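You operate a simulated robot arm through the tools that you are given. There is no shell and no other tool.

The job below is to be done with a simulated robot arm. You get a single attempt, and the scene is never put back.

Task
Build up the valve in the jig with the green seat ring.
Fine: ring in the socket, ball on the ring, cover over them, then lock the yellow and red jig levers.

The check looks at the end state, three seconds after you hand in, the way a careful person would. Anything else that was tipped, shoved, dropped, spilled or broken makes it a failure. A push-on lid holds only when it is set on centred and level and pressed home; a screw cap is set on level and turned clockwise until tight.

Robot
A 6-joint arm with a two-finger gripper, fixed in place. Base frame: the origin is at the foot of the arm, x ahead of it, y to its left, z up; the work surface is at about z = 0. Readings come in mm, rad, newtons and seconds.
With the tool pointing down near the work surface it reaches from about 180 to 480 mm from the base axis. Its first joint turns from -1.152 to 1.152 rad. Payload 1.76 kg.
Tool frame: the origin (TCP) lies between the finger pads and is the grasp point; the fingertips stand 29 mm ahead of it; z points along the fingers, y is the line along which they close. Largest opening 82 mm; the body of the gripper starts 58 mm behind the TCP.
Orientation is that of the tool frame in the base frame, as a unit quaternion [x, y, z, w]. With the fingers straight down and closing along the base's y, the tool's x points along the base's -x, its y along +y and its z along -z.

Tools
- The arm moves only by the tool drive_tool. Its arguments are lists of equal length, an entry for each row: "slide": the shift along the tool's x, y, z in mm, a list of three; "dr": the turn, a rotation vector about the tool's x, y, z in rad, a list of three; "fingers": the closure, from 0 (fully open) to 1 (shut). In form: {"slide": [[x, y, z], ...], "dr": [[ax, ay, az], ...], "fingers": [fingers, ...]}. A call has 1 to 20 rows; each row shifts and turns the commanded pose from where the row before left it, along the tool's axes as they then stand. Rows are played at 5 a second. More than 50 mm and 0.15 rad between two rows, or a gripper value outside its range, and nothing of the call is played. A pose out of reach is approached as far as the arm can. The call stops where the force on the tool passes 40 N (or 10 N more than at its start, if that is more) or the arm is blocked; 0.2 s more then pass. Each finger halts on what it meets, pressing with about 34 N; the grip force reading is that of the motor and also rises with nothing between the fingers. The clock runs only during rows and for 0.2 s after the last one: add rows that do not move to give the fingers time. It gives the time, the measured TCP pose, the force on the tool (base axes), the opening and the grip force at its end, in the units of the frame above (readings bear some noise), with the torque about the TCP (base axes, N m) and any sound that the robot's microphone picked up, and new pictures: "pictures" is both (left out), scene, wrist or none.
- Cameras (640 x 400 px; columns grow to the right, rows downward): "scene" is fixed at [30.4, 326.8, 416.5]; the picture's right is [-0.86, -0.51, 0.00], its down [-0.30, 0.50, -0.81] and it looks along [0.41, -0.70, -0.59] (base axes); focal length 229 px, centre (320, 200). "wrist" rides on the gripper at [79, 4, -89] in the tool frame; the picture's right is [-0.05, 1.00, 0.00], its down [-0.71, -0.04, -0.71] and it looks along [-0.71, -0.04, 0.71] (tool axes); focal length 256 px, centre (320, 200).
- point_at(camera, pixels): for up to 12 pixels [column, row] of the newest picture of that camera ("zoom" is the newest enlarged one), the place [x, y, z] in the base frame of the surface seen there, good to about 2 mm, but the place of the scene camera against the robot may be out by one fixed shift of up to 18 mm in any direction. The clock stands still meanwhile.
- zoom(camera, box): a new picture of the part [left, top, right, bottom] of that camera's present view, enlarged. The clock stands still meanwhile.
- job_done(): hands the job in; it is judged then, once.

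Open the gripper and draw the arm clear of the work before you hand the job in, unless the task says otherwise.

The tools are called after ">>>" as a command line: name --argument value ..., lists and objects as JSON in quotes. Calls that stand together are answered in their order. drive_tool: Moves the arm, as the interface text tells. Its arguments: {"type":"object","properties":{"slide":{"type":"array"},"dr":{"type":"array"},"fingers":{"type":"array"},"pictures":{"type":"string","enum":["both","scene","wrist","none"]}},"required":["slide","dr","fingers"]} The other tools are called the same way: point_at (camera, pixels) gives the place of the surface under pixels of a picture; zoom (camera, box) takes an enlarged picture of a part of a camera's view; job_done () hands the job in.

At the start:

```text
t: 0.0
ee_pos: [303.2, -86.9, 288.6]
tcp_rot: [-0.001, 1.0, 0.0, 0.0]
ft_force: [0.5, -0.1, -0.6]
torque: [0.0, 0.0, -0.02]
finger_gap: 82.2
gripper_force: 0.1
```

scene: 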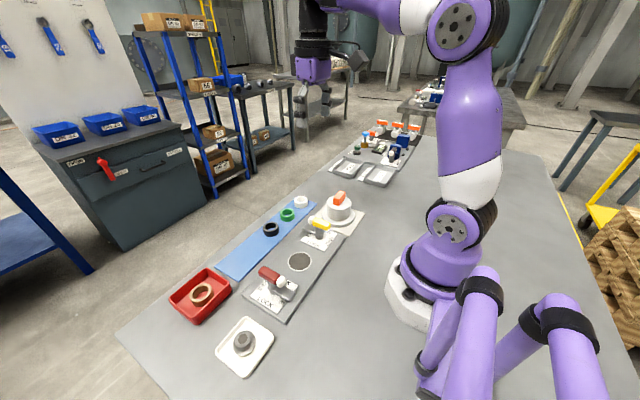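
wrist: 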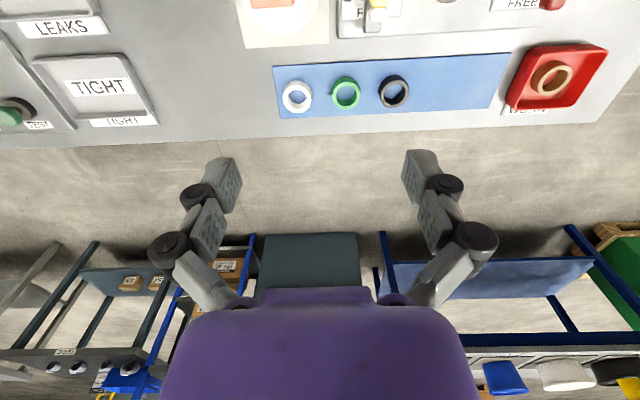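

The scene shows the jig with a socket near (300,261), rings on a blue mat (green at 287,214), and levers red (270,275) and yellow (320,225). I'll zoom to look at the parts.

>>> zoom --camera "scene" --box '[160, 180, 380, 380]'

>>> zoom --camera "scene" --box '[320, 110, 440, 190]'

>>> zoom --camera "wrist" --box '[220, 0, 640, 140]'

```text
2.00 times, centred on (270, 280) of scene
```

zoom: 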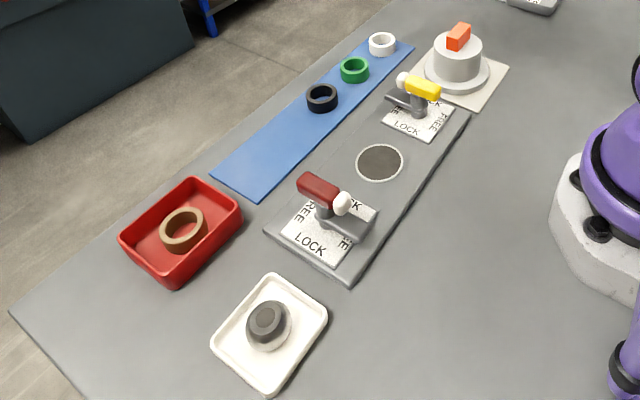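

```text
5.00 times, centred on (380, 150) of scene
```

zoom: 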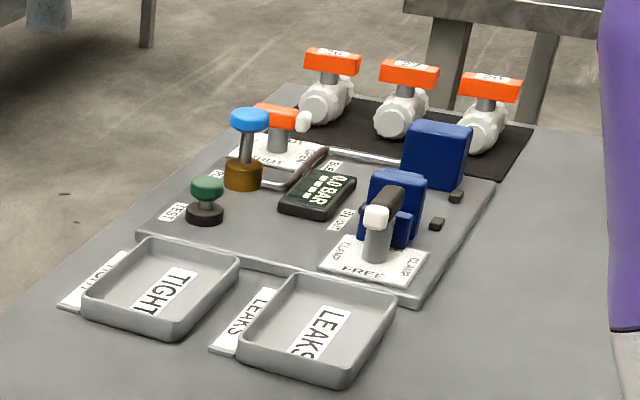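

```text
1.52 times, centred on (430, 70) of wrist
```

zoom: 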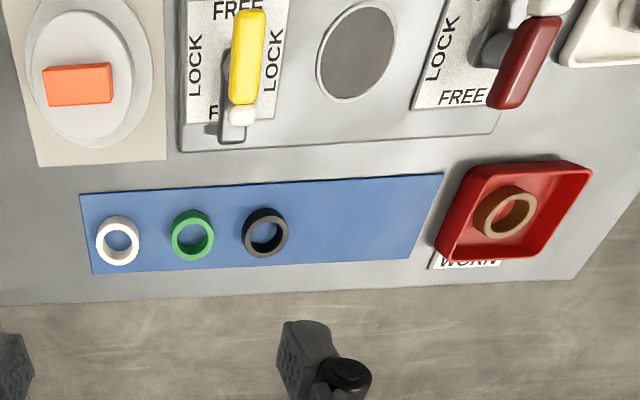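

Now I'll read positions of the parts through the wrist camera, which is tied to the robot: white, green, black rings, worn ring, socket, yellow lever, red lever, cover.

>>> point_at --camera "zoom" --pixels '[[192, 212], [192, 255], [175, 235], [209, 235], [192, 238], [355, 50], [355, 5], [355, 98], [248, 30], [240, 115], [515, 90], [80, 85]]'

>>> point_at --camera "scene" --pixels '[[287, 210], [287, 219], [300, 261], [288, 261], [311, 261], [245, 338], [245, 350], [340, 196], [320, 223], [268, 272], [340, 215], [270, 228]]'

```text
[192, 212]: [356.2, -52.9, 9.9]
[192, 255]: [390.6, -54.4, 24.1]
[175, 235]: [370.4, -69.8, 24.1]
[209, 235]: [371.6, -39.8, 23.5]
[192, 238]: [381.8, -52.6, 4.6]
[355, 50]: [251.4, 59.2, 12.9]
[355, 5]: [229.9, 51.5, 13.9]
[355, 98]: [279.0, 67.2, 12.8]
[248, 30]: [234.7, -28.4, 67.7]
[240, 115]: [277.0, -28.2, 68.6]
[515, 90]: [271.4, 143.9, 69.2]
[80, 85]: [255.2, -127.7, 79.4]
```

```text
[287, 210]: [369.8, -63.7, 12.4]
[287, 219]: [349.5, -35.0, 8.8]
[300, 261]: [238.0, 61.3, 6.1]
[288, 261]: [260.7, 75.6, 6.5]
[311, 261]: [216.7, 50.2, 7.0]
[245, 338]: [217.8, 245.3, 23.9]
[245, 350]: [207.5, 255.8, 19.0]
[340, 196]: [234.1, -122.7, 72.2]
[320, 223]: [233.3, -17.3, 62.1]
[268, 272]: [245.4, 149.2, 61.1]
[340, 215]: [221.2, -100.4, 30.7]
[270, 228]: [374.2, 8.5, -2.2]
```

The parts are roughly located; the scene camera seems offset from the wrist one by about 10–20 mm. I'll move the arm over the jig and tilt it to look more steeply down at the socket and levers.

>>> drive_tool --slide '[[15, 30, 0], [15, 30, 0], [15, 30, 0], [15, 30, 0], [13, 27, 0], [0, 0, 0], [0, 0, 0], [0, 0, 0], [0, 0, 0]]' --dr '[[0, 0, 0], [0, 0, 0], [0, 0, 0], [0, 0, 0], [0, 0, 0], [0, 0.12, 0], [0, 0.12, 0], [0, 0.12, 0], [0, 0, 0]]' --fingers '[0, 0, 0, 0, 0, 0, 0, 0, 0]'

```text
t: 2.0
ee_pos: [230.6, 61.0, 290.1]
tcp_rot: [-0.001, 0.984, 0.0, -0.18]
ft_force: [0.1, -0.2, -0.1]
torque: [0.01, 0.03, 0.02]
finger_gap: 81.9
gripper_force: 0.0
```

scene: 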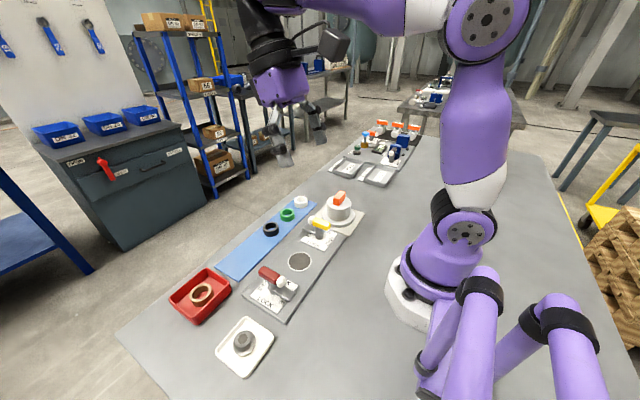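
wrist: 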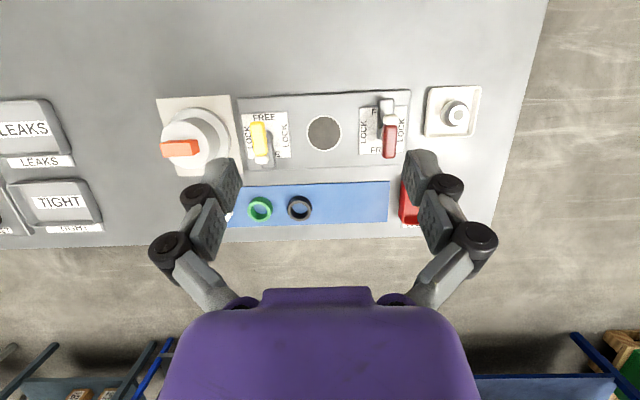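

A good view of the jig: socket at (324,134), yellow lever (260,139), red lever (389,135), ball (455,115), cover (193,140). I'll zoom in.

>>> zoom --camera "wrist" --box '[230, 80, 420, 199]'

>>> point_at --camera "zoom" --pixels '[[316, 115], [316, 240], [260, 180], [375, 180], [316, 180], [100, 155], [105, 250], [100, 200], [535, 85], [535, 250], [535, 190], [530, 140]]'

>>> zoom --camera "wrist" --box '[405, 70, 501, 130]'

>>> zoom --camera "wrist" --box '[140, 80, 268, 160]'

```text
3.36 times, centred on (325, 140) of wrist
```

zoom: 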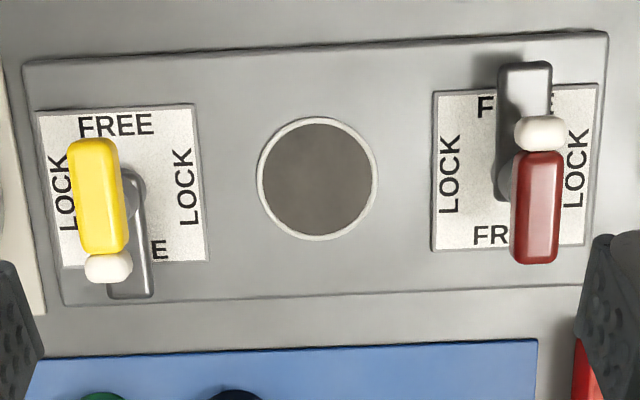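

```text
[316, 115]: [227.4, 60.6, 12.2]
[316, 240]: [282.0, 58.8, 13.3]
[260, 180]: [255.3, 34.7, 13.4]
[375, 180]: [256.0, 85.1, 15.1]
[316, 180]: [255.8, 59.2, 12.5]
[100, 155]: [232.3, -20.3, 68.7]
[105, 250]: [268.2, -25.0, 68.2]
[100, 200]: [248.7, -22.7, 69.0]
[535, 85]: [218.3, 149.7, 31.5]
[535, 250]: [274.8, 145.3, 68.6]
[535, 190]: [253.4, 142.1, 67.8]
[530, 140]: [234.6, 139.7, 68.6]
```

```text
6.67 times, centred on (453, 100) of wrist
```

zoom: 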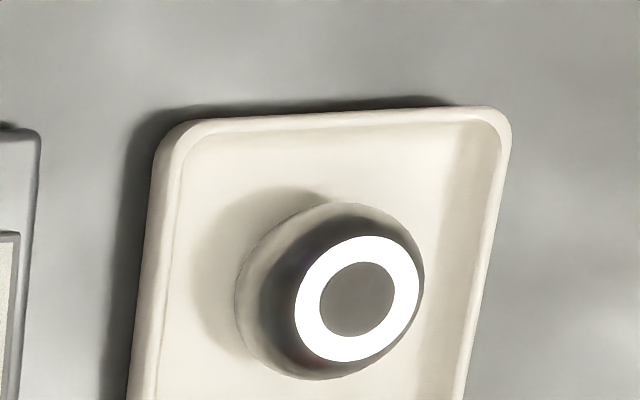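

```text
5.00 times, centred on (204, 120) of wrist
```

zoom: 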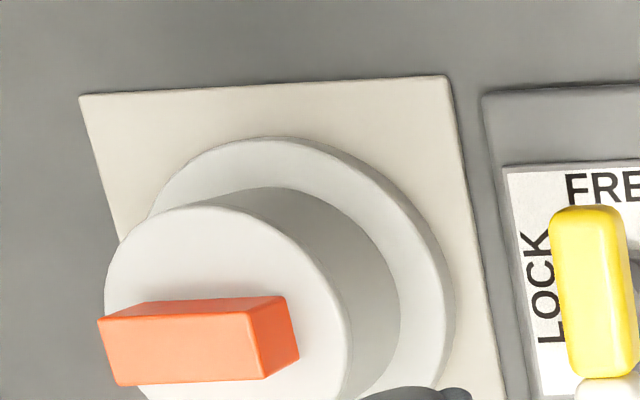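

The levers stand along FREE: each has a low clamp arm and a handle with a white knob. I'll go lower for a closer look at the socket, levers and heights.

>>> drive_tool --slide '[[-14, 0, 37.5], [-14, 0, 37.5], [0, 0, 0]]' --dr '[[0, 0, 0], [0, 0.1, 0], [0, 0, 0]]' --fingers '[0, 0, 0]' --pictures "wrist"

```text
t: 2.8
ee_pos: [229.9, 59.6, 209.1]
tcp_rot: [-0.001, 0.974, 0.0, -0.228]
ft_force: [0.1, -0.3, -0.5]
torque: [-0.02, -0.01, -0.02]
finger_gap: 82.1
gripper_force: 0.1
```

wrist: 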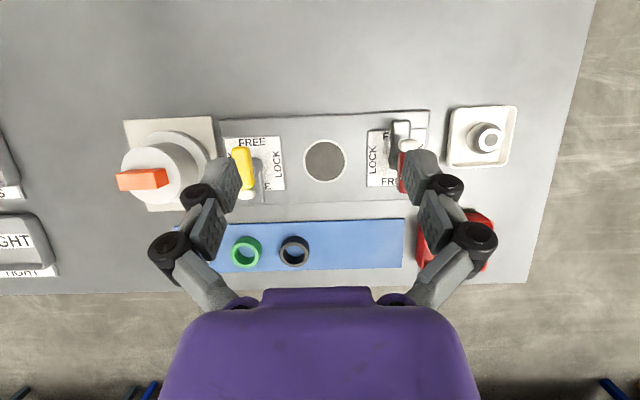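

>>> zoom --camera "wrist" --box '[280, 120, 376, 180]'

>>> point_at --camera "zoom" --pixels '[[298, 150], [298, 260], [298, 380], [165, 260], [440, 260], [298, 128], [155, 200], [175, 260], [50, 260], [560, 260], [298, 170], [298, 350]]'

>>> zoom --camera "wrist" --box '[215, 125, 311, 185]'

```text
6.67 times, centred on (328, 150) of wrist
```

zoom: 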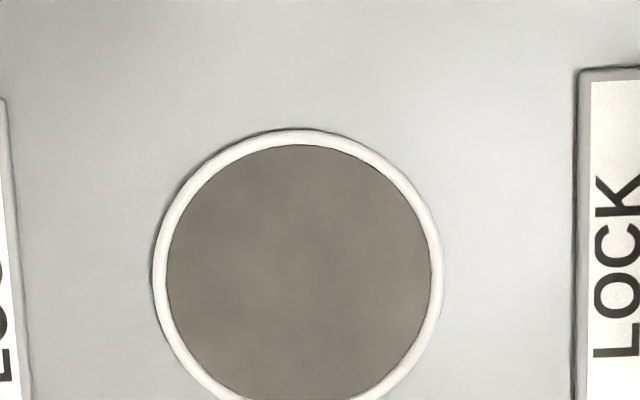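

```text
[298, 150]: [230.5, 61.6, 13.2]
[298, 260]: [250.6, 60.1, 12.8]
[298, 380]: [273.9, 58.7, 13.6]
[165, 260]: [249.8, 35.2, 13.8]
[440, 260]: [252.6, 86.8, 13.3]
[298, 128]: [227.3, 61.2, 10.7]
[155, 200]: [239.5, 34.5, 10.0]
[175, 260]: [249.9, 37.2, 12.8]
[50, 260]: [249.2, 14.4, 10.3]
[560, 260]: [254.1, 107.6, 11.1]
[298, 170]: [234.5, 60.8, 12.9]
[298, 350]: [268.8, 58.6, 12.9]
```

```text
6.67 times, centred on (263, 155) of wrist
```

zoom: 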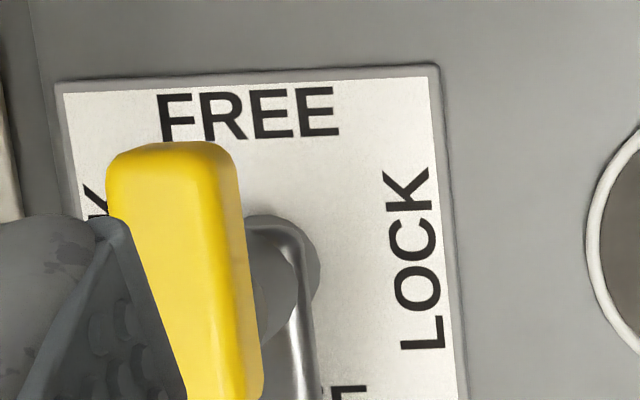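

The socket is a shallow recess centred about (253, 60.5), inner diameter ~50 mm, floor z≈13. Next I'll straighten the tool and go over the green ring for a closer look.

>>> drive_tool --slide '[[0, 0, 0], [0, 0, 0], [0, 0, 0], [0, 0, 0], [-30, -28, 0], [-30, -28, 0], [-30, -28, 10], [-30, -28, 10], [-10, 0, 0], [0, 0, 0]]' --dr '[[0, -0.115, 0], [0, -0.115, 0], [0, -0.115, 0], [0, -0.115, 0], [0, 0, 0], [0, 0, 0], [0, 0, 0], [0, 0, 0], [0, 0, 0], [0, 0, 0]]' --fingers '[0, 0, 0, 0, 0, 0, 0, 0, 0, 0]' --pictures "both"

```text
t: 5.0
ee_pos: [377.2, -50.2, 246.5]
tcp_rot: [-0.001, 1.0, -0.001, 0.0]
ft_force: [0.1, 0.9, 0.4]
torque: [-0.02, 0.01, 0.01]
finger_gap: 81.9
gripper_force: 0.1
out of reach, approached as far as the arm can: row 2, 3, 4
```

scene: 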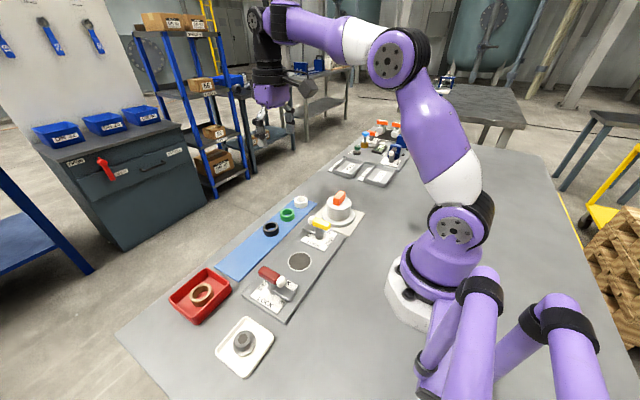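
wrist: 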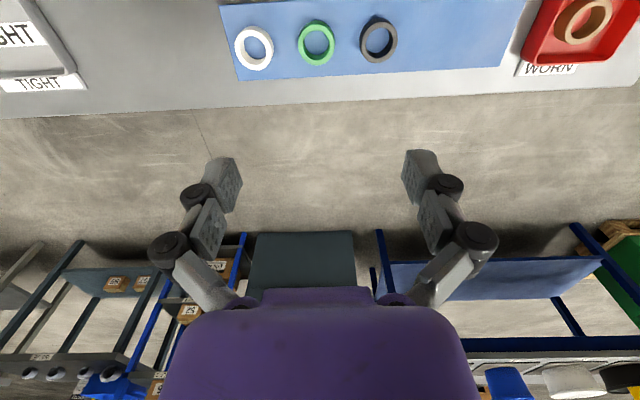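

The tool is upright at z≈246 over the mat, with the green ring at (317,43) in the wrist view. I'll zoom on the rings to measure.

>>> zoom --camera "wrist" --box '[270, 0, 366, 80]'

>>> point_at --camera "wrist" --pixels '[[317, 22], [317, 62], [301, 42], [334, 42], [317, 27], [317, 58], [317, 70], [288, 43], [348, 43], [310, 62], [325, 62], [317, 65]]'

```text
5.00 times, centred on (318, 40) of wrist
```

zoom: 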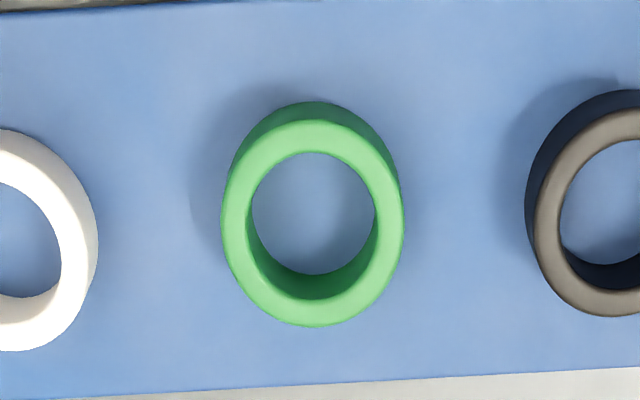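

```text
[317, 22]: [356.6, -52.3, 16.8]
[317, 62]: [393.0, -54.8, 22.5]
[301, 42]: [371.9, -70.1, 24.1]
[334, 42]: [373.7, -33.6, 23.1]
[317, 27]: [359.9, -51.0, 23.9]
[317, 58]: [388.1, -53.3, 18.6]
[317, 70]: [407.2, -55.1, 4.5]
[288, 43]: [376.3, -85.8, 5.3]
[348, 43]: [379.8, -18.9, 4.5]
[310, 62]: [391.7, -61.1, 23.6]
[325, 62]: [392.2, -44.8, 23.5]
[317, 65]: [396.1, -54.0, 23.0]
```

The green ring is ~40 mm outside diameter, centred near (376.5, -53), z 4.5–23.5. Neighbours are close, so I'll narrow the opening to ~56 mm and descend part way for a check.

>>> drive_tool --slide '[[0.5, -2.8, 42], [0, 0, 42], [0, 0, 42], [0, 0, 0]]' --dr '[[0, 0, 0], [0, 0, 0], [0, 0, 0], [0, 0, 0]]' --fingers '[0.32, 0.32, 0.32, 0.32]' --pictures "both"

```text
t: 6.0
ee_pos: [374.7, -53.3, 119.0]
tcp_rot: [0.0, 1.0, 0.0, 0.001]
ft_force: [-0.4, -0.3, 0.1]
torque: [0.0, 0.04, 0.05]
finger_gap: 55.7
gripper_force: 0.1
```

scene: 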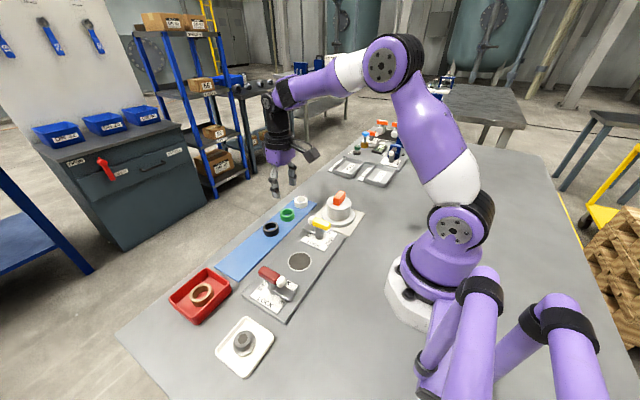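
wrist: 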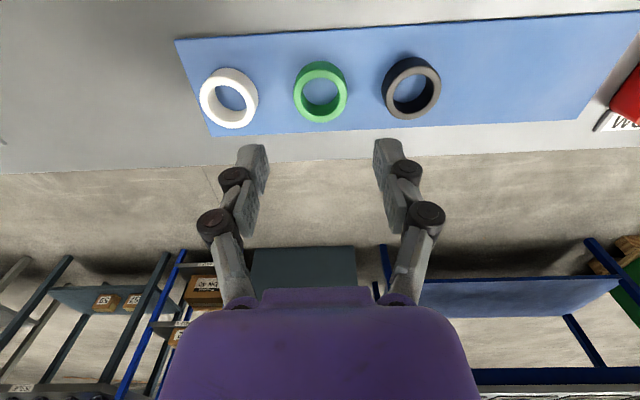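

Closer now: green ring at (320,92). I'll measure its edges again from here.

>>> point_at --camera "wrist" --pixels '[[320, 73], [320, 118], [297, 95], [343, 95], [320, 116], [320, 120], [300, 95], [346, 93], [320, 95], [250, 100], [392, 92], [320, 70]]'

>>> zoom --camera "wrist" --box '[240, 50, 400, 150]'

```text
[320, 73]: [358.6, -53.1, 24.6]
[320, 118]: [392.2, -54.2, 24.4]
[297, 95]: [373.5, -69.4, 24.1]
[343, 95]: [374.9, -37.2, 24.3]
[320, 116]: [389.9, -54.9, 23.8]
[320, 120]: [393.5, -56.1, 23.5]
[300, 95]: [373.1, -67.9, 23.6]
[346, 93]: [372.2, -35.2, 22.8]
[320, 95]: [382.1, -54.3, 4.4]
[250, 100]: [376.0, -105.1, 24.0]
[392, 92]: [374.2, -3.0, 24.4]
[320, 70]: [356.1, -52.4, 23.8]
```

```text
4.00 times, centred on (320, 100) of wrist
```

zoom: 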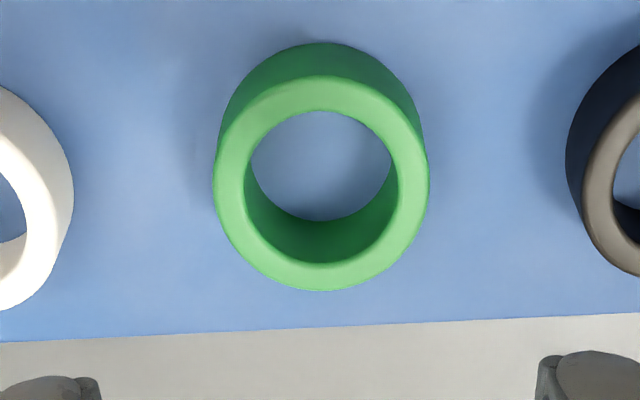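

The ring centre is about (375.3, -53.1) and TCP is at (374.7, -53.3), so it's aligned. Descend to z≈36 and close.

>>> drive_tool --slide '[[-0.6, 0.2, 40], [0, 0, 30], [0, 0, 13], [0, 0, 0], [0, 0, 0], [0, 0, 0], [0, 0, 0]]' --dr '[[0, 0, 0], [0, 0, 0], [0, 0, 0], [0, 0, 0], [0, 0, 0], [0, 0, 0], [0, 0, 0]]' --fingers '[0.32, 0.32, 0.32, 0.32, 0.6, 0.6, 0.6]' --pictures "both"

```text
t: 7.6
ee_pos: [376.4, -51.9, 36.2]
tcp_rot: [0.0, 1.0, 0.0, 0.001]
ft_force: [0.6, -0.9, 1.7]
torque: [-0.02, -0.02, 0.01]
finger_gap: 38.5
gripper_force: 33.9
```

scene: 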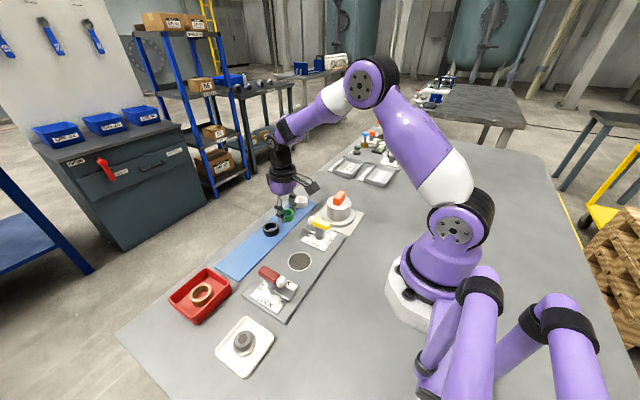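
wrist: 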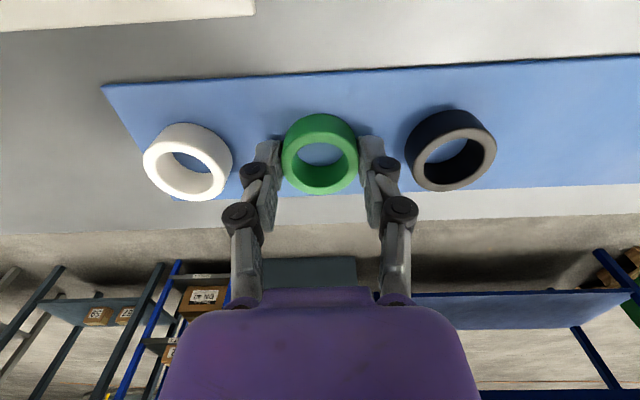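

The ring is gripped (opening 38.5 mm). Lift 90 mm and carry it towards the socket at about (254.8, 60.2), stopping above for a check.

>>> drive_tool --slide '[[0, 0, -30], [0, 0, -40], [0, 0, -20], [30, 28, 0], [30, 28, 0], [30, 28, 0], [31.5, 28, 0], [0, 0, 0]]' --dr '[[0, 0, 0], [0, 0, 0], [0, 0, 0], [0, 0, 0], [0, 0, 0], [0, 0, 0], [0, 0, 0], [0, 0, 0]]' --fingers '[0.6, 0.6, 0.6, 0.6, 0.6, 0.6, 0.6, 0.6]' --pictures "both"

```text
t: 9.4
ee_pos: [255.3, 59.7, 124.5]
tcp_rot: [-0.001, 1.0, -0.001, 0.0]
ft_force: [-0.5, 1.0, -0.3]
torque: [-0.01, -0.03, 0.0]
finger_gap: 38.7
gripper_force: 33.7
```

scene: 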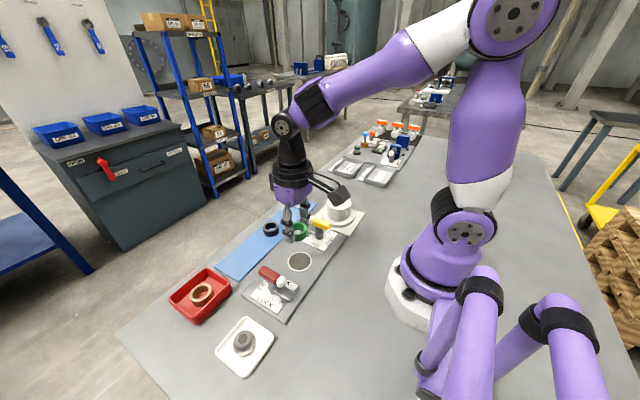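
wrist: 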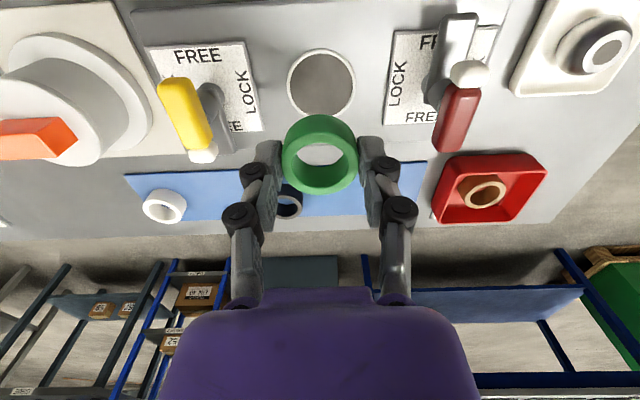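

The ring is over the jig; socket visible at (321,82). I'll measure the socket and the held ring from here, along with the levers.

>>> zoom --camera "wrist" --box '[240, 30, 400, 130]'

>>> point_at --camera "wrist" --pixels '[[321, 52], [321, 82], [321, 112], [289, 82], [353, 82], [321, 58], [321, 107], [321, 140], [321, 192], [285, 155], [355, 155], [320, 130]]'

>>> zoom --camera "wrist" --box '[380, 0, 540, 160]'

>>> zoom --camera "wrist" --box '[0, 10, 270, 180]'

```text
4.00 times, centred on (320, 80) of wrist
```

zoom: 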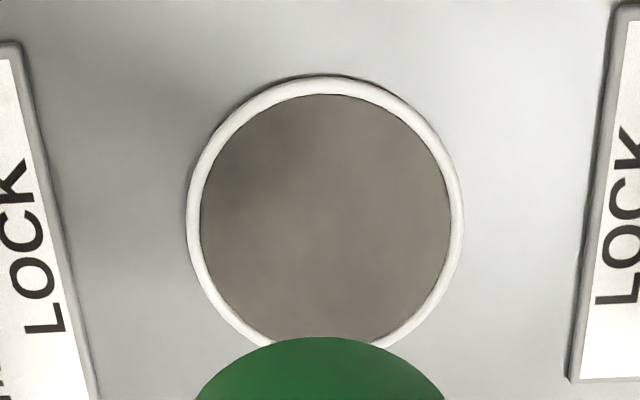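

```text
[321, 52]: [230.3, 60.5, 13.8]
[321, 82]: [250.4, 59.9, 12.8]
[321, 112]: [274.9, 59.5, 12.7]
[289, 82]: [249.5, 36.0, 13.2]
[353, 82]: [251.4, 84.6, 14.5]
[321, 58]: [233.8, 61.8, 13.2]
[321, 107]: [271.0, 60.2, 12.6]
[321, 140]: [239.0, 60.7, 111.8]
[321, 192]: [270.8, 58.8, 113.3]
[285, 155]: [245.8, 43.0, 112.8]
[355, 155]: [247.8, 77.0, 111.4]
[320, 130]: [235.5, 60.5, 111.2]
```

```text
2.50 times, centred on (460, 80) of wrist
```

zoom: 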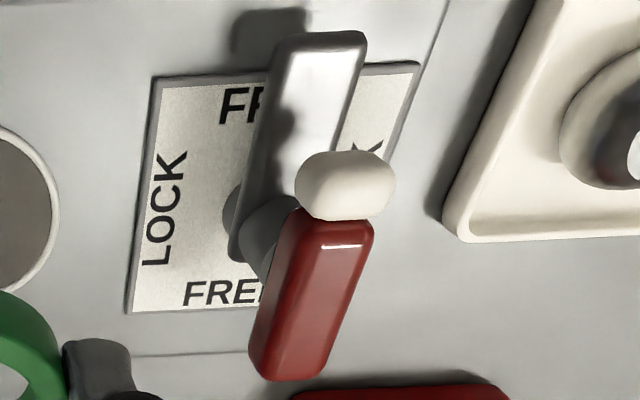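

```text
2.35 times, centred on (135, 95) of wrist
```

zoom: 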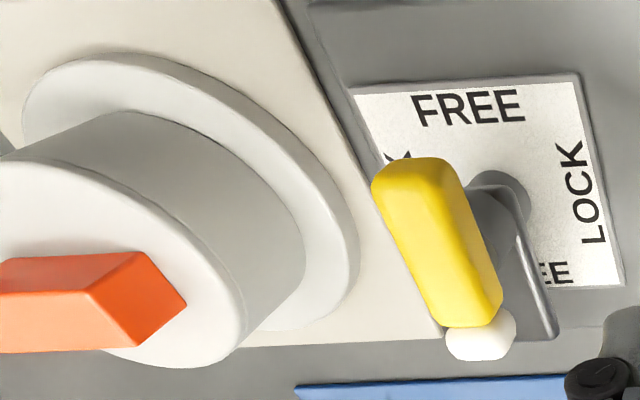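

Socket centre measures (255.1, 60.5). I'll measure the held ring's offset from the TCP more precisely.

>>> zoom --camera "wrist" --box '[256, 100, 384, 210]'

>>> point_at --camera "wrist" --pixels '[[320, 134], [320, 128], [320, 194], [320, 190], [320, 187], [288, 155], [352, 155], [284, 160], [357, 160], [320, 142], [320, 145], [320, 124]]'

```text
3.64 times, centred on (320, 155) of wrist
```

zoom: 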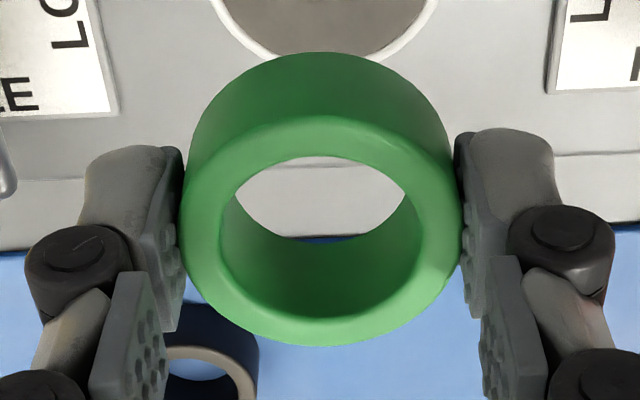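

```text
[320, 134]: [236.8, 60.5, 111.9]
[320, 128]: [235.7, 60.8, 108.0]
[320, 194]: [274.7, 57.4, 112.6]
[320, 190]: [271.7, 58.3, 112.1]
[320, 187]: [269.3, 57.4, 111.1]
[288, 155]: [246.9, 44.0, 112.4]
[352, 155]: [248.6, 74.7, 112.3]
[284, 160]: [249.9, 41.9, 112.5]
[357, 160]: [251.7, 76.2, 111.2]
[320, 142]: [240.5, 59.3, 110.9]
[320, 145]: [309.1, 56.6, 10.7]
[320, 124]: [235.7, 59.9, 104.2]
```

The ring is centred at about (255.1, 59.5); I shift +1 mm in y and descend to just above the socket floor (TCP ≈ 47).

>>> drive_tool --slide '[[0, 1.0, 40], [0, 0, 30], [0, 0, 7.5], [0, 0, 0]]' --dr '[[0, 0, 0], [0, 0, 0], [0, 0, 0], [0, 0, 0]]' --fingers '[0.6, 0.6, 0.6, 0.6]' --pictures "both"

```text
t: 10.4
ee_pos: [254.6, 61.6, 48.4]
tcp_rot: [0.001, 1.0, 0.0, 0.0]
ft_force: [-0.1, -0.2, 0.0]
torque: [0.01, 0.02, 0.01]
finger_gap: 38.9
gripper_force: 33.9
```

scene: 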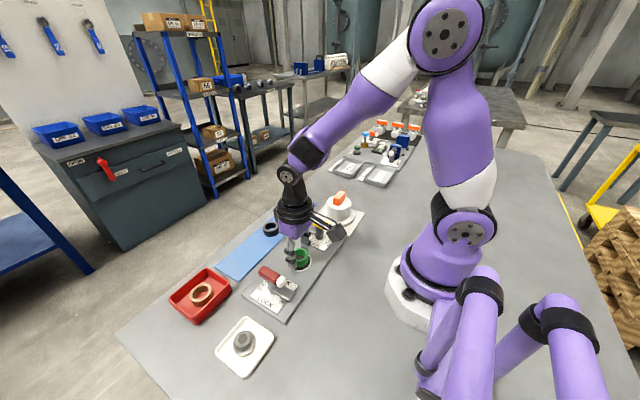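
wrist: 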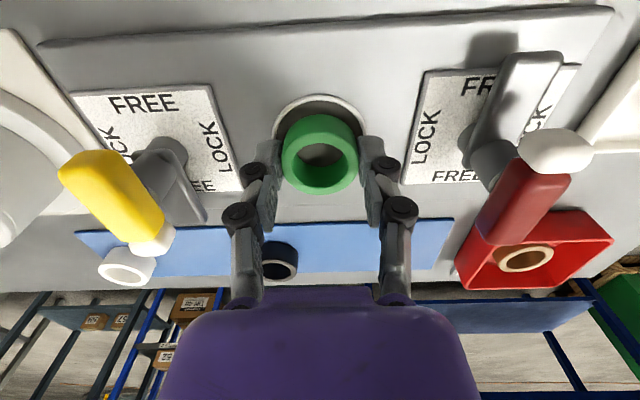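

Ring hangs just above the socket; zooming to check centring in the recess.

>>> zoom --camera "wrist" --box '[256, 80, 384, 200]'

>>> zoom --camera "scene" --box '[260, 220, 356, 280]'

>>> point_at --camera "wrist" --pixels '[[320, 98], [320, 110], [320, 125], [320, 135], [275, 120], [365, 120], [320, 190], [284, 155], [355, 155]]'

```text
3.33 times, centred on (320, 140) of wrist
```

zoom: 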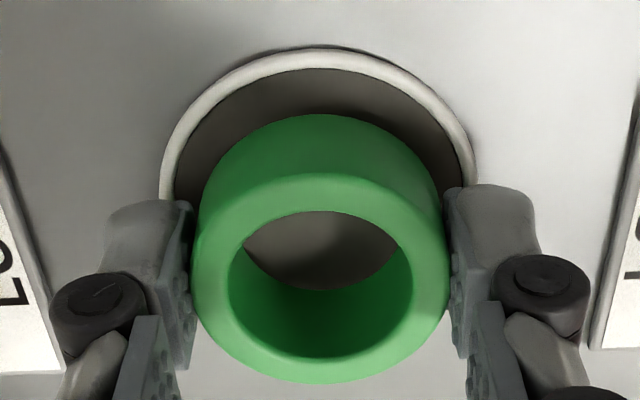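

```text
6.67 times, centred on (308, 250) of scene
```

zoom: 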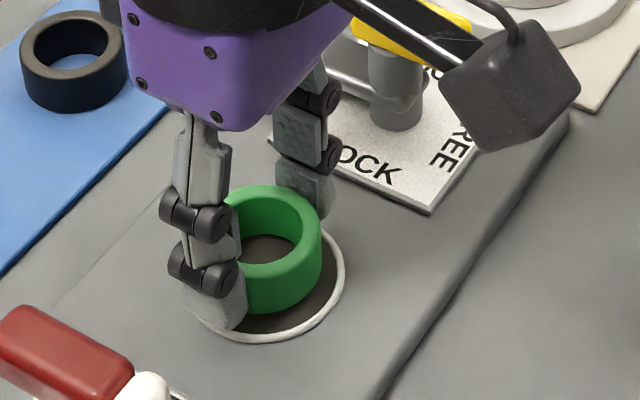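

```text
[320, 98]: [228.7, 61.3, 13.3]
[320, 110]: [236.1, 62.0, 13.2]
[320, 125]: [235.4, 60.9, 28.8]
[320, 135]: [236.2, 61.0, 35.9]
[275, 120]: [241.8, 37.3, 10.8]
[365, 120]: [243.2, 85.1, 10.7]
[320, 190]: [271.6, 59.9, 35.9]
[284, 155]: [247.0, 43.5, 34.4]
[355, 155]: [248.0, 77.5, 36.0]
```

Centred within ~0.5 mm; ring bottom ~3.7 mm above the floor. Lower gently to contact.

>>> drive_tool --slide '[[0, 0, 2], [0, 0, 1], [0, 0, 0.5], [0, 0, 0]]' --dr '[[0, 0, 0], [0, 0, 0], [0, 0, 0], [0, 0, 0]]' --fingers '[0.6, 0.6, 0.6, 0.6]' --pictures "wrist"

```text
t: 11.4
ee_pos: [253.4, 58.6, 45.6]
tcp_rot: [0.0, 1.0, 0.0, 0.0]
ft_force: [0.3, 0.3, -0.8]
torque: [0.01, 0.01, 0.0]
finger_gap: 38.8
gripper_force: 34.4
```

wrist: 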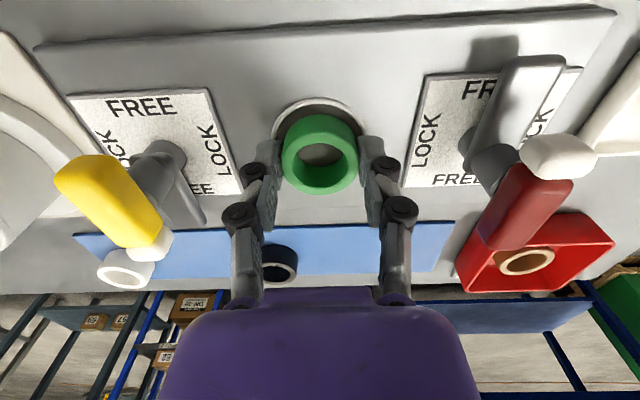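

No contact force yet; continue down in small steps.

>>> drive_tool --slide '[[0, 0, 0.5], [0, 0, 0.5], [0, 0, 0]]' --dr '[[0, 0, 0], [0, 0, 0], [0, 0, 0]]' --fingers '[0.6, 0.6, 0.6]' --pictures "wrist"

>>> zoom --camera "wrist" --box '[256, 80, 384, 200]'

>>> point_at --camera "wrist" --pixels '[[320, 98], [320, 110], [320, 116], [320, 120], [320, 125], [320, 135], [320, 190], [284, 155], [355, 155]]'

```text
t: 12.2
ee_pos: [254.8, 59.8, 44.2]
tcp_rot: [0.0, 1.0, -0.001, 0.0]
ft_force: [-0.1, 0.1, -0.4]
torque: [-0.02, -0.01, 0.04]
finger_gap: 38.6
gripper_force: 34.1
```

wrist: 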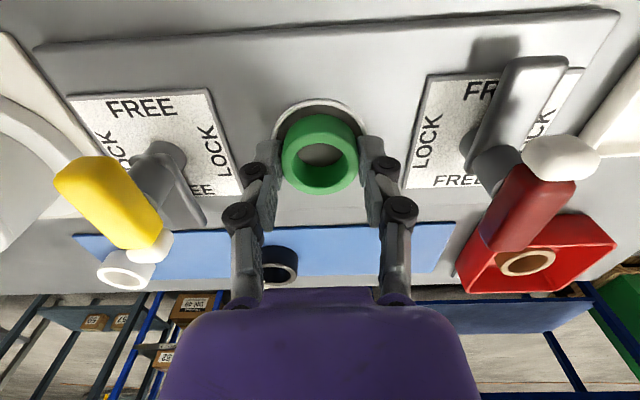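

```text
3.33 times, centred on (320, 140) of wrist
```

zoom: 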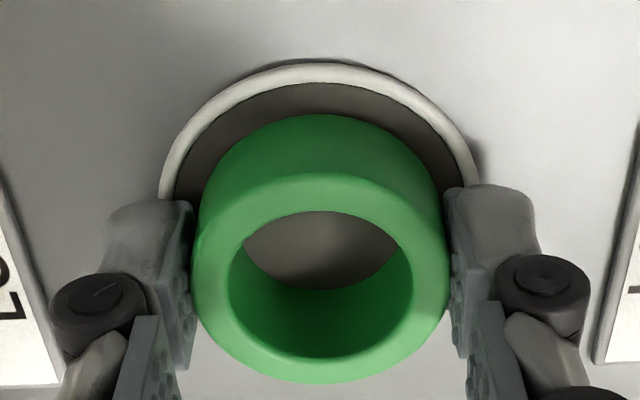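

```text
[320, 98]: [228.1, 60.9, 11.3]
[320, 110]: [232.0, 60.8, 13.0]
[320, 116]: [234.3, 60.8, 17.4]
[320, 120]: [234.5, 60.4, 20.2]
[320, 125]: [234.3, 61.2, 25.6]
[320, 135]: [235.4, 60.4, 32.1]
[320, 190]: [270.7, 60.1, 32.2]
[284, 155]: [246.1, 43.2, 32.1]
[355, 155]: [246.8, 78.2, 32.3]
```

Ring top is at z≈32.2 (bottom ≈13.2), y centred, x about 1 mm short. Nudge +1 mm in x and lower to touch.

>>> drive_tool --slide '[[-1, 0, 0], [0, 0, 0.5], [0, 0, 0.5], [0, 0, 0]]' --dr '[[0, 0, 0], [0, 0, 0], [0, 0, 0], [0, 0, 0]]' --fingers '[0.6, 0.6, 0.6, 0.6]' --pictures "wrist"

```text
t: 13.2
ee_pos: [253.5, 60.9, 43.4]
tcp_rot: [-0.001, 1.0, 0.0, 0.0]
ft_force: [-0.5, -0.3, 0.0]
torque: [-0.02, 0.0, 0.03]
finger_gap: 38.6
gripper_force: 34.4
```

wrist: 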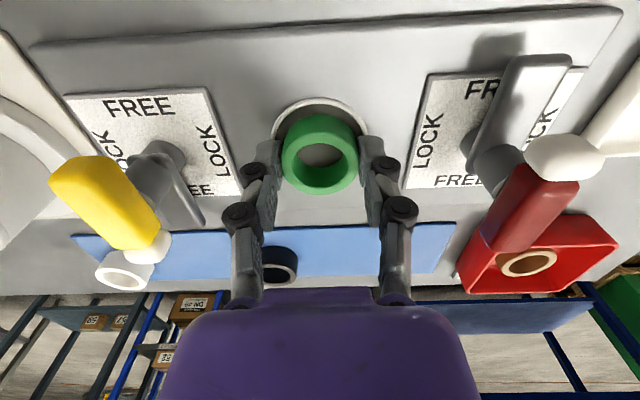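

Still no contact force; continue slowly.

>>> drive_tool --slide '[[0, 0, 0.5], [0, 0, 0.5], [0, 0, 0.5], [0, 0, 0]]' --dr '[[0, 0, 0], [0, 0, 0], [0, 0, 0], [0, 0, 0]]' --fingers '[0.6, 0.6, 0.6, 0.6]' --pictures "wrist"

>>> zoom --camera "wrist" --box '[256, 80, 384, 200]'

>>> point_at --camera "wrist" --pixels '[[320, 103], [320, 110], [320, 113], [320, 116], [320, 120], [320, 125], [320, 135], [320, 190], [284, 155], [355, 155]]'

```text
t: 14.2
ee_pos: [254.2, 60.3, 42.8]
tcp_rot: [-0.001, 1.0, 0.001, 0.0]
ft_force: [-7.6, 0.9, 21.7]
torque: [-0.03, 0.13, 0.03]
finger_gap: 38.4
gripper_force: 33.9
```

wrist: 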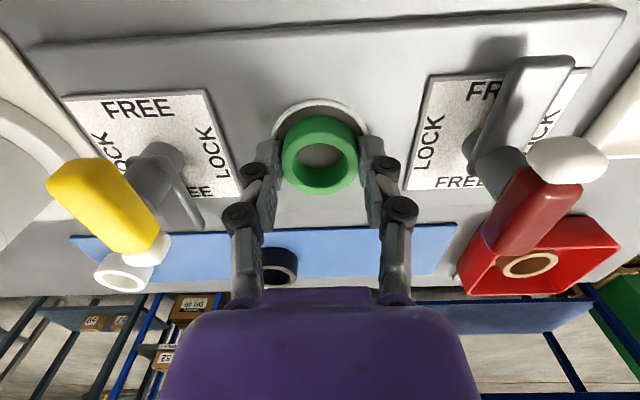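

```text
3.33 times, centred on (320, 140) of wrist
```

zoom: 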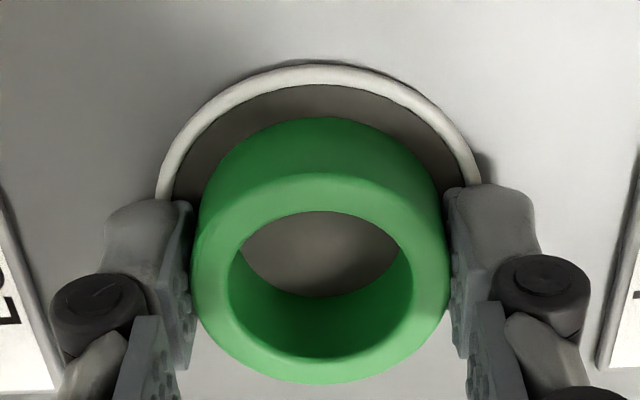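

```text
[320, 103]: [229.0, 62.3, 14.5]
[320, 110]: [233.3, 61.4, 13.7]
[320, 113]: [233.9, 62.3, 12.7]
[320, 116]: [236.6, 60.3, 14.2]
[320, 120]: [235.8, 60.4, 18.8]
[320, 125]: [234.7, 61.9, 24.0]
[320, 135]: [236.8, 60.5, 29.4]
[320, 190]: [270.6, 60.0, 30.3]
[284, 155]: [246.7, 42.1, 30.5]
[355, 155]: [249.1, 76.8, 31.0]
```

Contact at ~22 N: the ring is on the socket floor. Relieve by 0.7 mm, open to ~56 mm, then look.

>>> drive_tool --slide '[[0, 0, -0.7], [0, 0, 0], [0, 0, 0], [0, 0, 0]]' --dr '[[0, 0, 0], [0, 0, 0], [0, 0, 0], [0, 0, 0]]' --fingers '[0.6, 0.5, 0.32, 0.32]' --pictures "wrist"

```text
t: 15.2
ee_pos: [254.8, 59.6, 43.2]
tcp_rot: [-0.001, 1.0, 0.0, 0.0]
ft_force: [-0.6, 0.3, 0.2]
torque: [0.02, 0.01, -0.01]
finger_gap: 55.8
gripper_force: 0.1
```

wrist: 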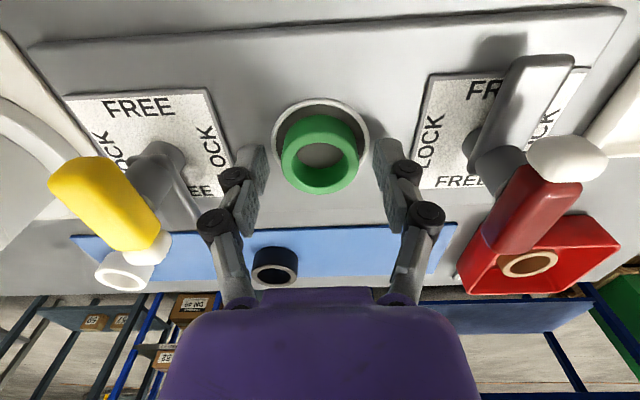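

Released. Raise straight up to check the ring in the socket.

>>> drive_tool --slide '[[0, 0, -20], [0, 0, -30], [0, 0, -30], [0, 0, 0]]' --dr '[[0, 0, 0], [0, 0, 0], [0, 0, 0], [0, 0, 0]]' --fingers '[0.32, 0.32, 0.32, 0.32]' --pictures "both"

>>> zoom --camera "wrist" --box '[270, 30, 370, 120]'

>>> point_at --camera "wrist" --pixels '[[320, 110], [320, 112], [320, 60], [320, 57], [292, 85], [350, 85], [320, 54], [320, 50], [287, 80], [355, 80], [320, 115], [320, 118]]'

```text
t: 16.2
ee_pos: [256.6, 58.9, 121.8]
tcp_rot: [0.0, 1.0, 0.0, 0.001]
ft_force: [0.1, -0.7, 0.0]
torque: [0.0, -0.01, 0.0]
finger_gap: 55.9
gripper_force: 0.0
```

scene: 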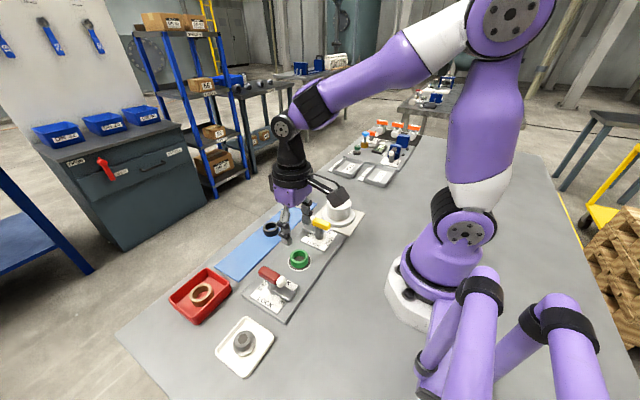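
wrist: 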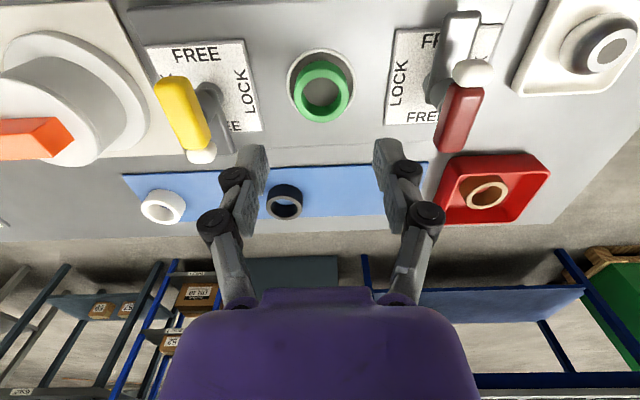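

```text
4.44 times, centred on (320, 75) of wrist
```

zoom: 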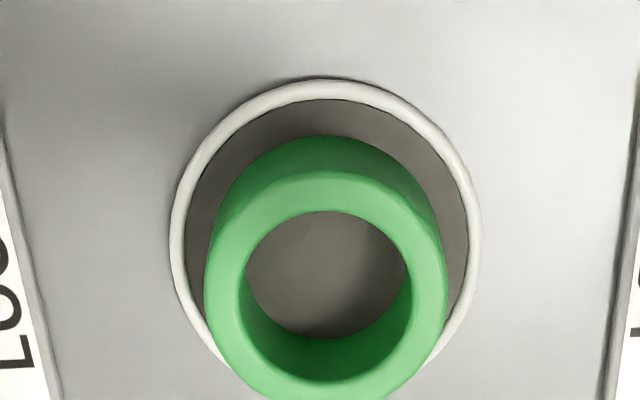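

```text
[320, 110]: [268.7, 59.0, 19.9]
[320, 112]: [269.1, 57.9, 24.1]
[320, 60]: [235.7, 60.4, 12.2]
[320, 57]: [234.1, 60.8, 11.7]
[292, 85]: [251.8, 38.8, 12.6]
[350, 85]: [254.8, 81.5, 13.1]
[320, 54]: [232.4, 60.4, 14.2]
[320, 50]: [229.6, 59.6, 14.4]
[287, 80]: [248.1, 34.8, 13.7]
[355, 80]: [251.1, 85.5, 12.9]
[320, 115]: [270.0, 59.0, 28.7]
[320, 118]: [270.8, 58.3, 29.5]
```

The ring sits centred and flat. Now point at the ball and its tray to locate them.

>>> point_at --camera "wrist" --pixels '[[608, 45], [600, 20], [580, 50], [610, 70], [631, 45], [560, 80], [545, 60], [468, 18], [470, 72], [460, 120], [455, 50], [415, 60]]'

>>> zoom --camera "wrist" --box '[500, 0, 640, 100]'

>>> zoom --camera "scene" --box '[205, 310, 285, 380]'

```text
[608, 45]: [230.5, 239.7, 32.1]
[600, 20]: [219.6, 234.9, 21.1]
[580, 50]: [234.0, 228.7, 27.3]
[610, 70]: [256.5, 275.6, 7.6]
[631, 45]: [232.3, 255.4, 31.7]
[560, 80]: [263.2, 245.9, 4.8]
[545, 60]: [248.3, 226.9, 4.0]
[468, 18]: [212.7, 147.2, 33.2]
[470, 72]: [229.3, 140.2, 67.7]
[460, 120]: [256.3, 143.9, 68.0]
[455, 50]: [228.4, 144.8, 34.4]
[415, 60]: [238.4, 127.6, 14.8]
```

```text
4.00 times, centred on (570, 50) of wrist
```

zoom: 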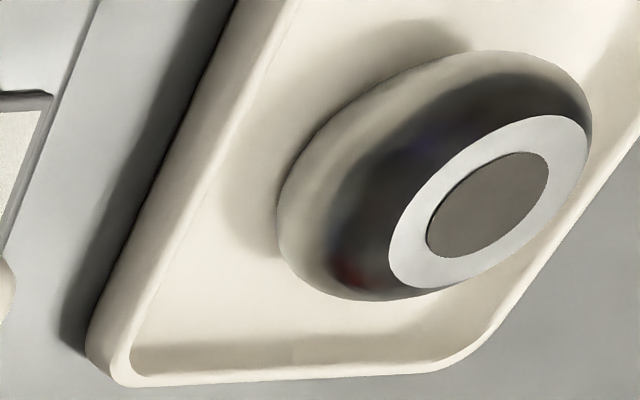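

```text
5.71 times, centred on (245, 345) of scene
```

zoom: 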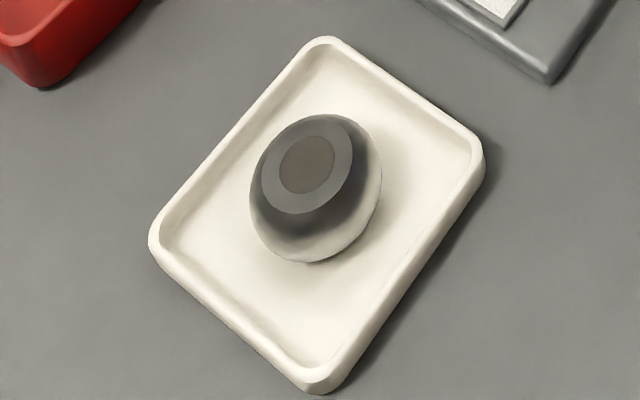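

The ball is a chrome sphere with flats, bore upright, top flat at z≈32, near (231, 241). Move above it for a top view.

>>> drive_tool --slide '[[5, 45, 0], [5, 45, 0], [5, 45, 0], [5, 46, 0], [0, 0, 0]]' --dr '[[0, 0, 0], [0, 0, 0], [0, 0, 0], [0, 0, 0], [0, 0, 0]]' --fingers '[0.32, 0.32, 0.32, 0.32, 0.32]' --pictures "both"

>>> zoom --camera "wrist" --box '[256, 30, 384, 130]'

```text
t: 17.4
ee_pos: [232.4, 239.6, 124.2]
tcp_rot: [0.0, 1.0, 0.0, 0.0]
ft_force: [0.3, 0.1, 0.4]
torque: [0.02, -0.03, -0.01]
finger_gap: 55.7
gripper_force: 0.0
```

scene: 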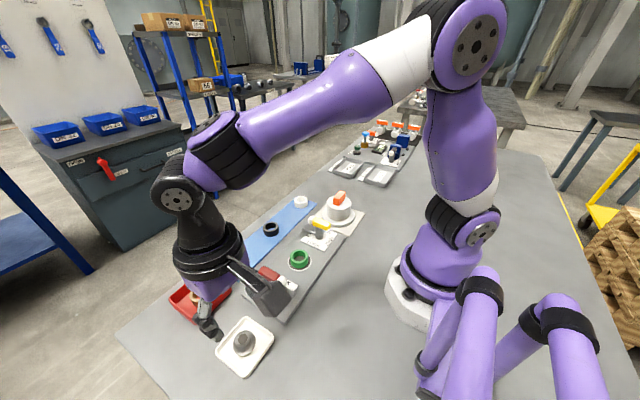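
wrist: 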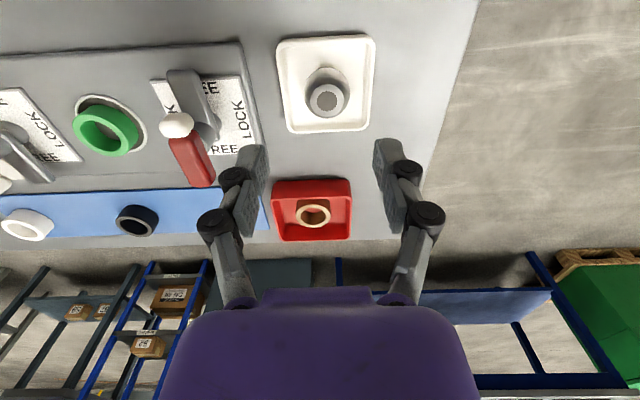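

```text
4.00 times, centred on (320, 80) of wrist
```

zoom: 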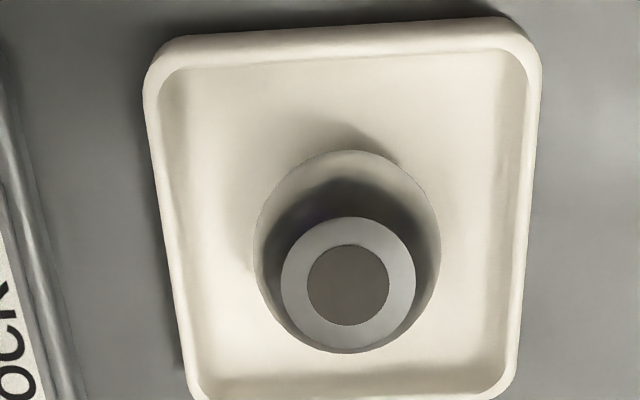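

Ball visible at (327,93) in its tray; measure edges of ball, top flat, and tray.

>>> point_at --camera "zoom" --pixels '[[347, 285], [347, 222], [347, 345], [284, 285], [413, 285], [347, 160], [258, 250], [437, 250], [165, 200], [535, 200], [210, 250], [480, 250]]'

>>> point_at --camera "wrist" --pixels '[[284, 80], [370, 80], [278, 70], [326, 38], [326, 128], [326, 131], [310, 41], [355, 108], [295, 108]]'

```text
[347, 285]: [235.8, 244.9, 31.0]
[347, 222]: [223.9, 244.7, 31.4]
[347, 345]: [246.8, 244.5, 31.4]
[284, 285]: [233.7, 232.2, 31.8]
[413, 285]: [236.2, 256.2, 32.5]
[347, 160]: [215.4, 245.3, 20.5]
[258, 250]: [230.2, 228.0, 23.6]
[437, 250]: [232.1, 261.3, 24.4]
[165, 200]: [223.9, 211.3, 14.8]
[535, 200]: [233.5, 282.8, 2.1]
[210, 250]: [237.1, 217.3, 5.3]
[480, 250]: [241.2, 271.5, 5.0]
```

```text
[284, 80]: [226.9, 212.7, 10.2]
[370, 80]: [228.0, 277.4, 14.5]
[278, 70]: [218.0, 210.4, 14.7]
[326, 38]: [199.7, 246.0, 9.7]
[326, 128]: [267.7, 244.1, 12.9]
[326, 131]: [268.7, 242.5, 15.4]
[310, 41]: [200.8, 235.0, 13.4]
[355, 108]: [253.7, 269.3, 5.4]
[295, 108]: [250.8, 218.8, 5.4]
```

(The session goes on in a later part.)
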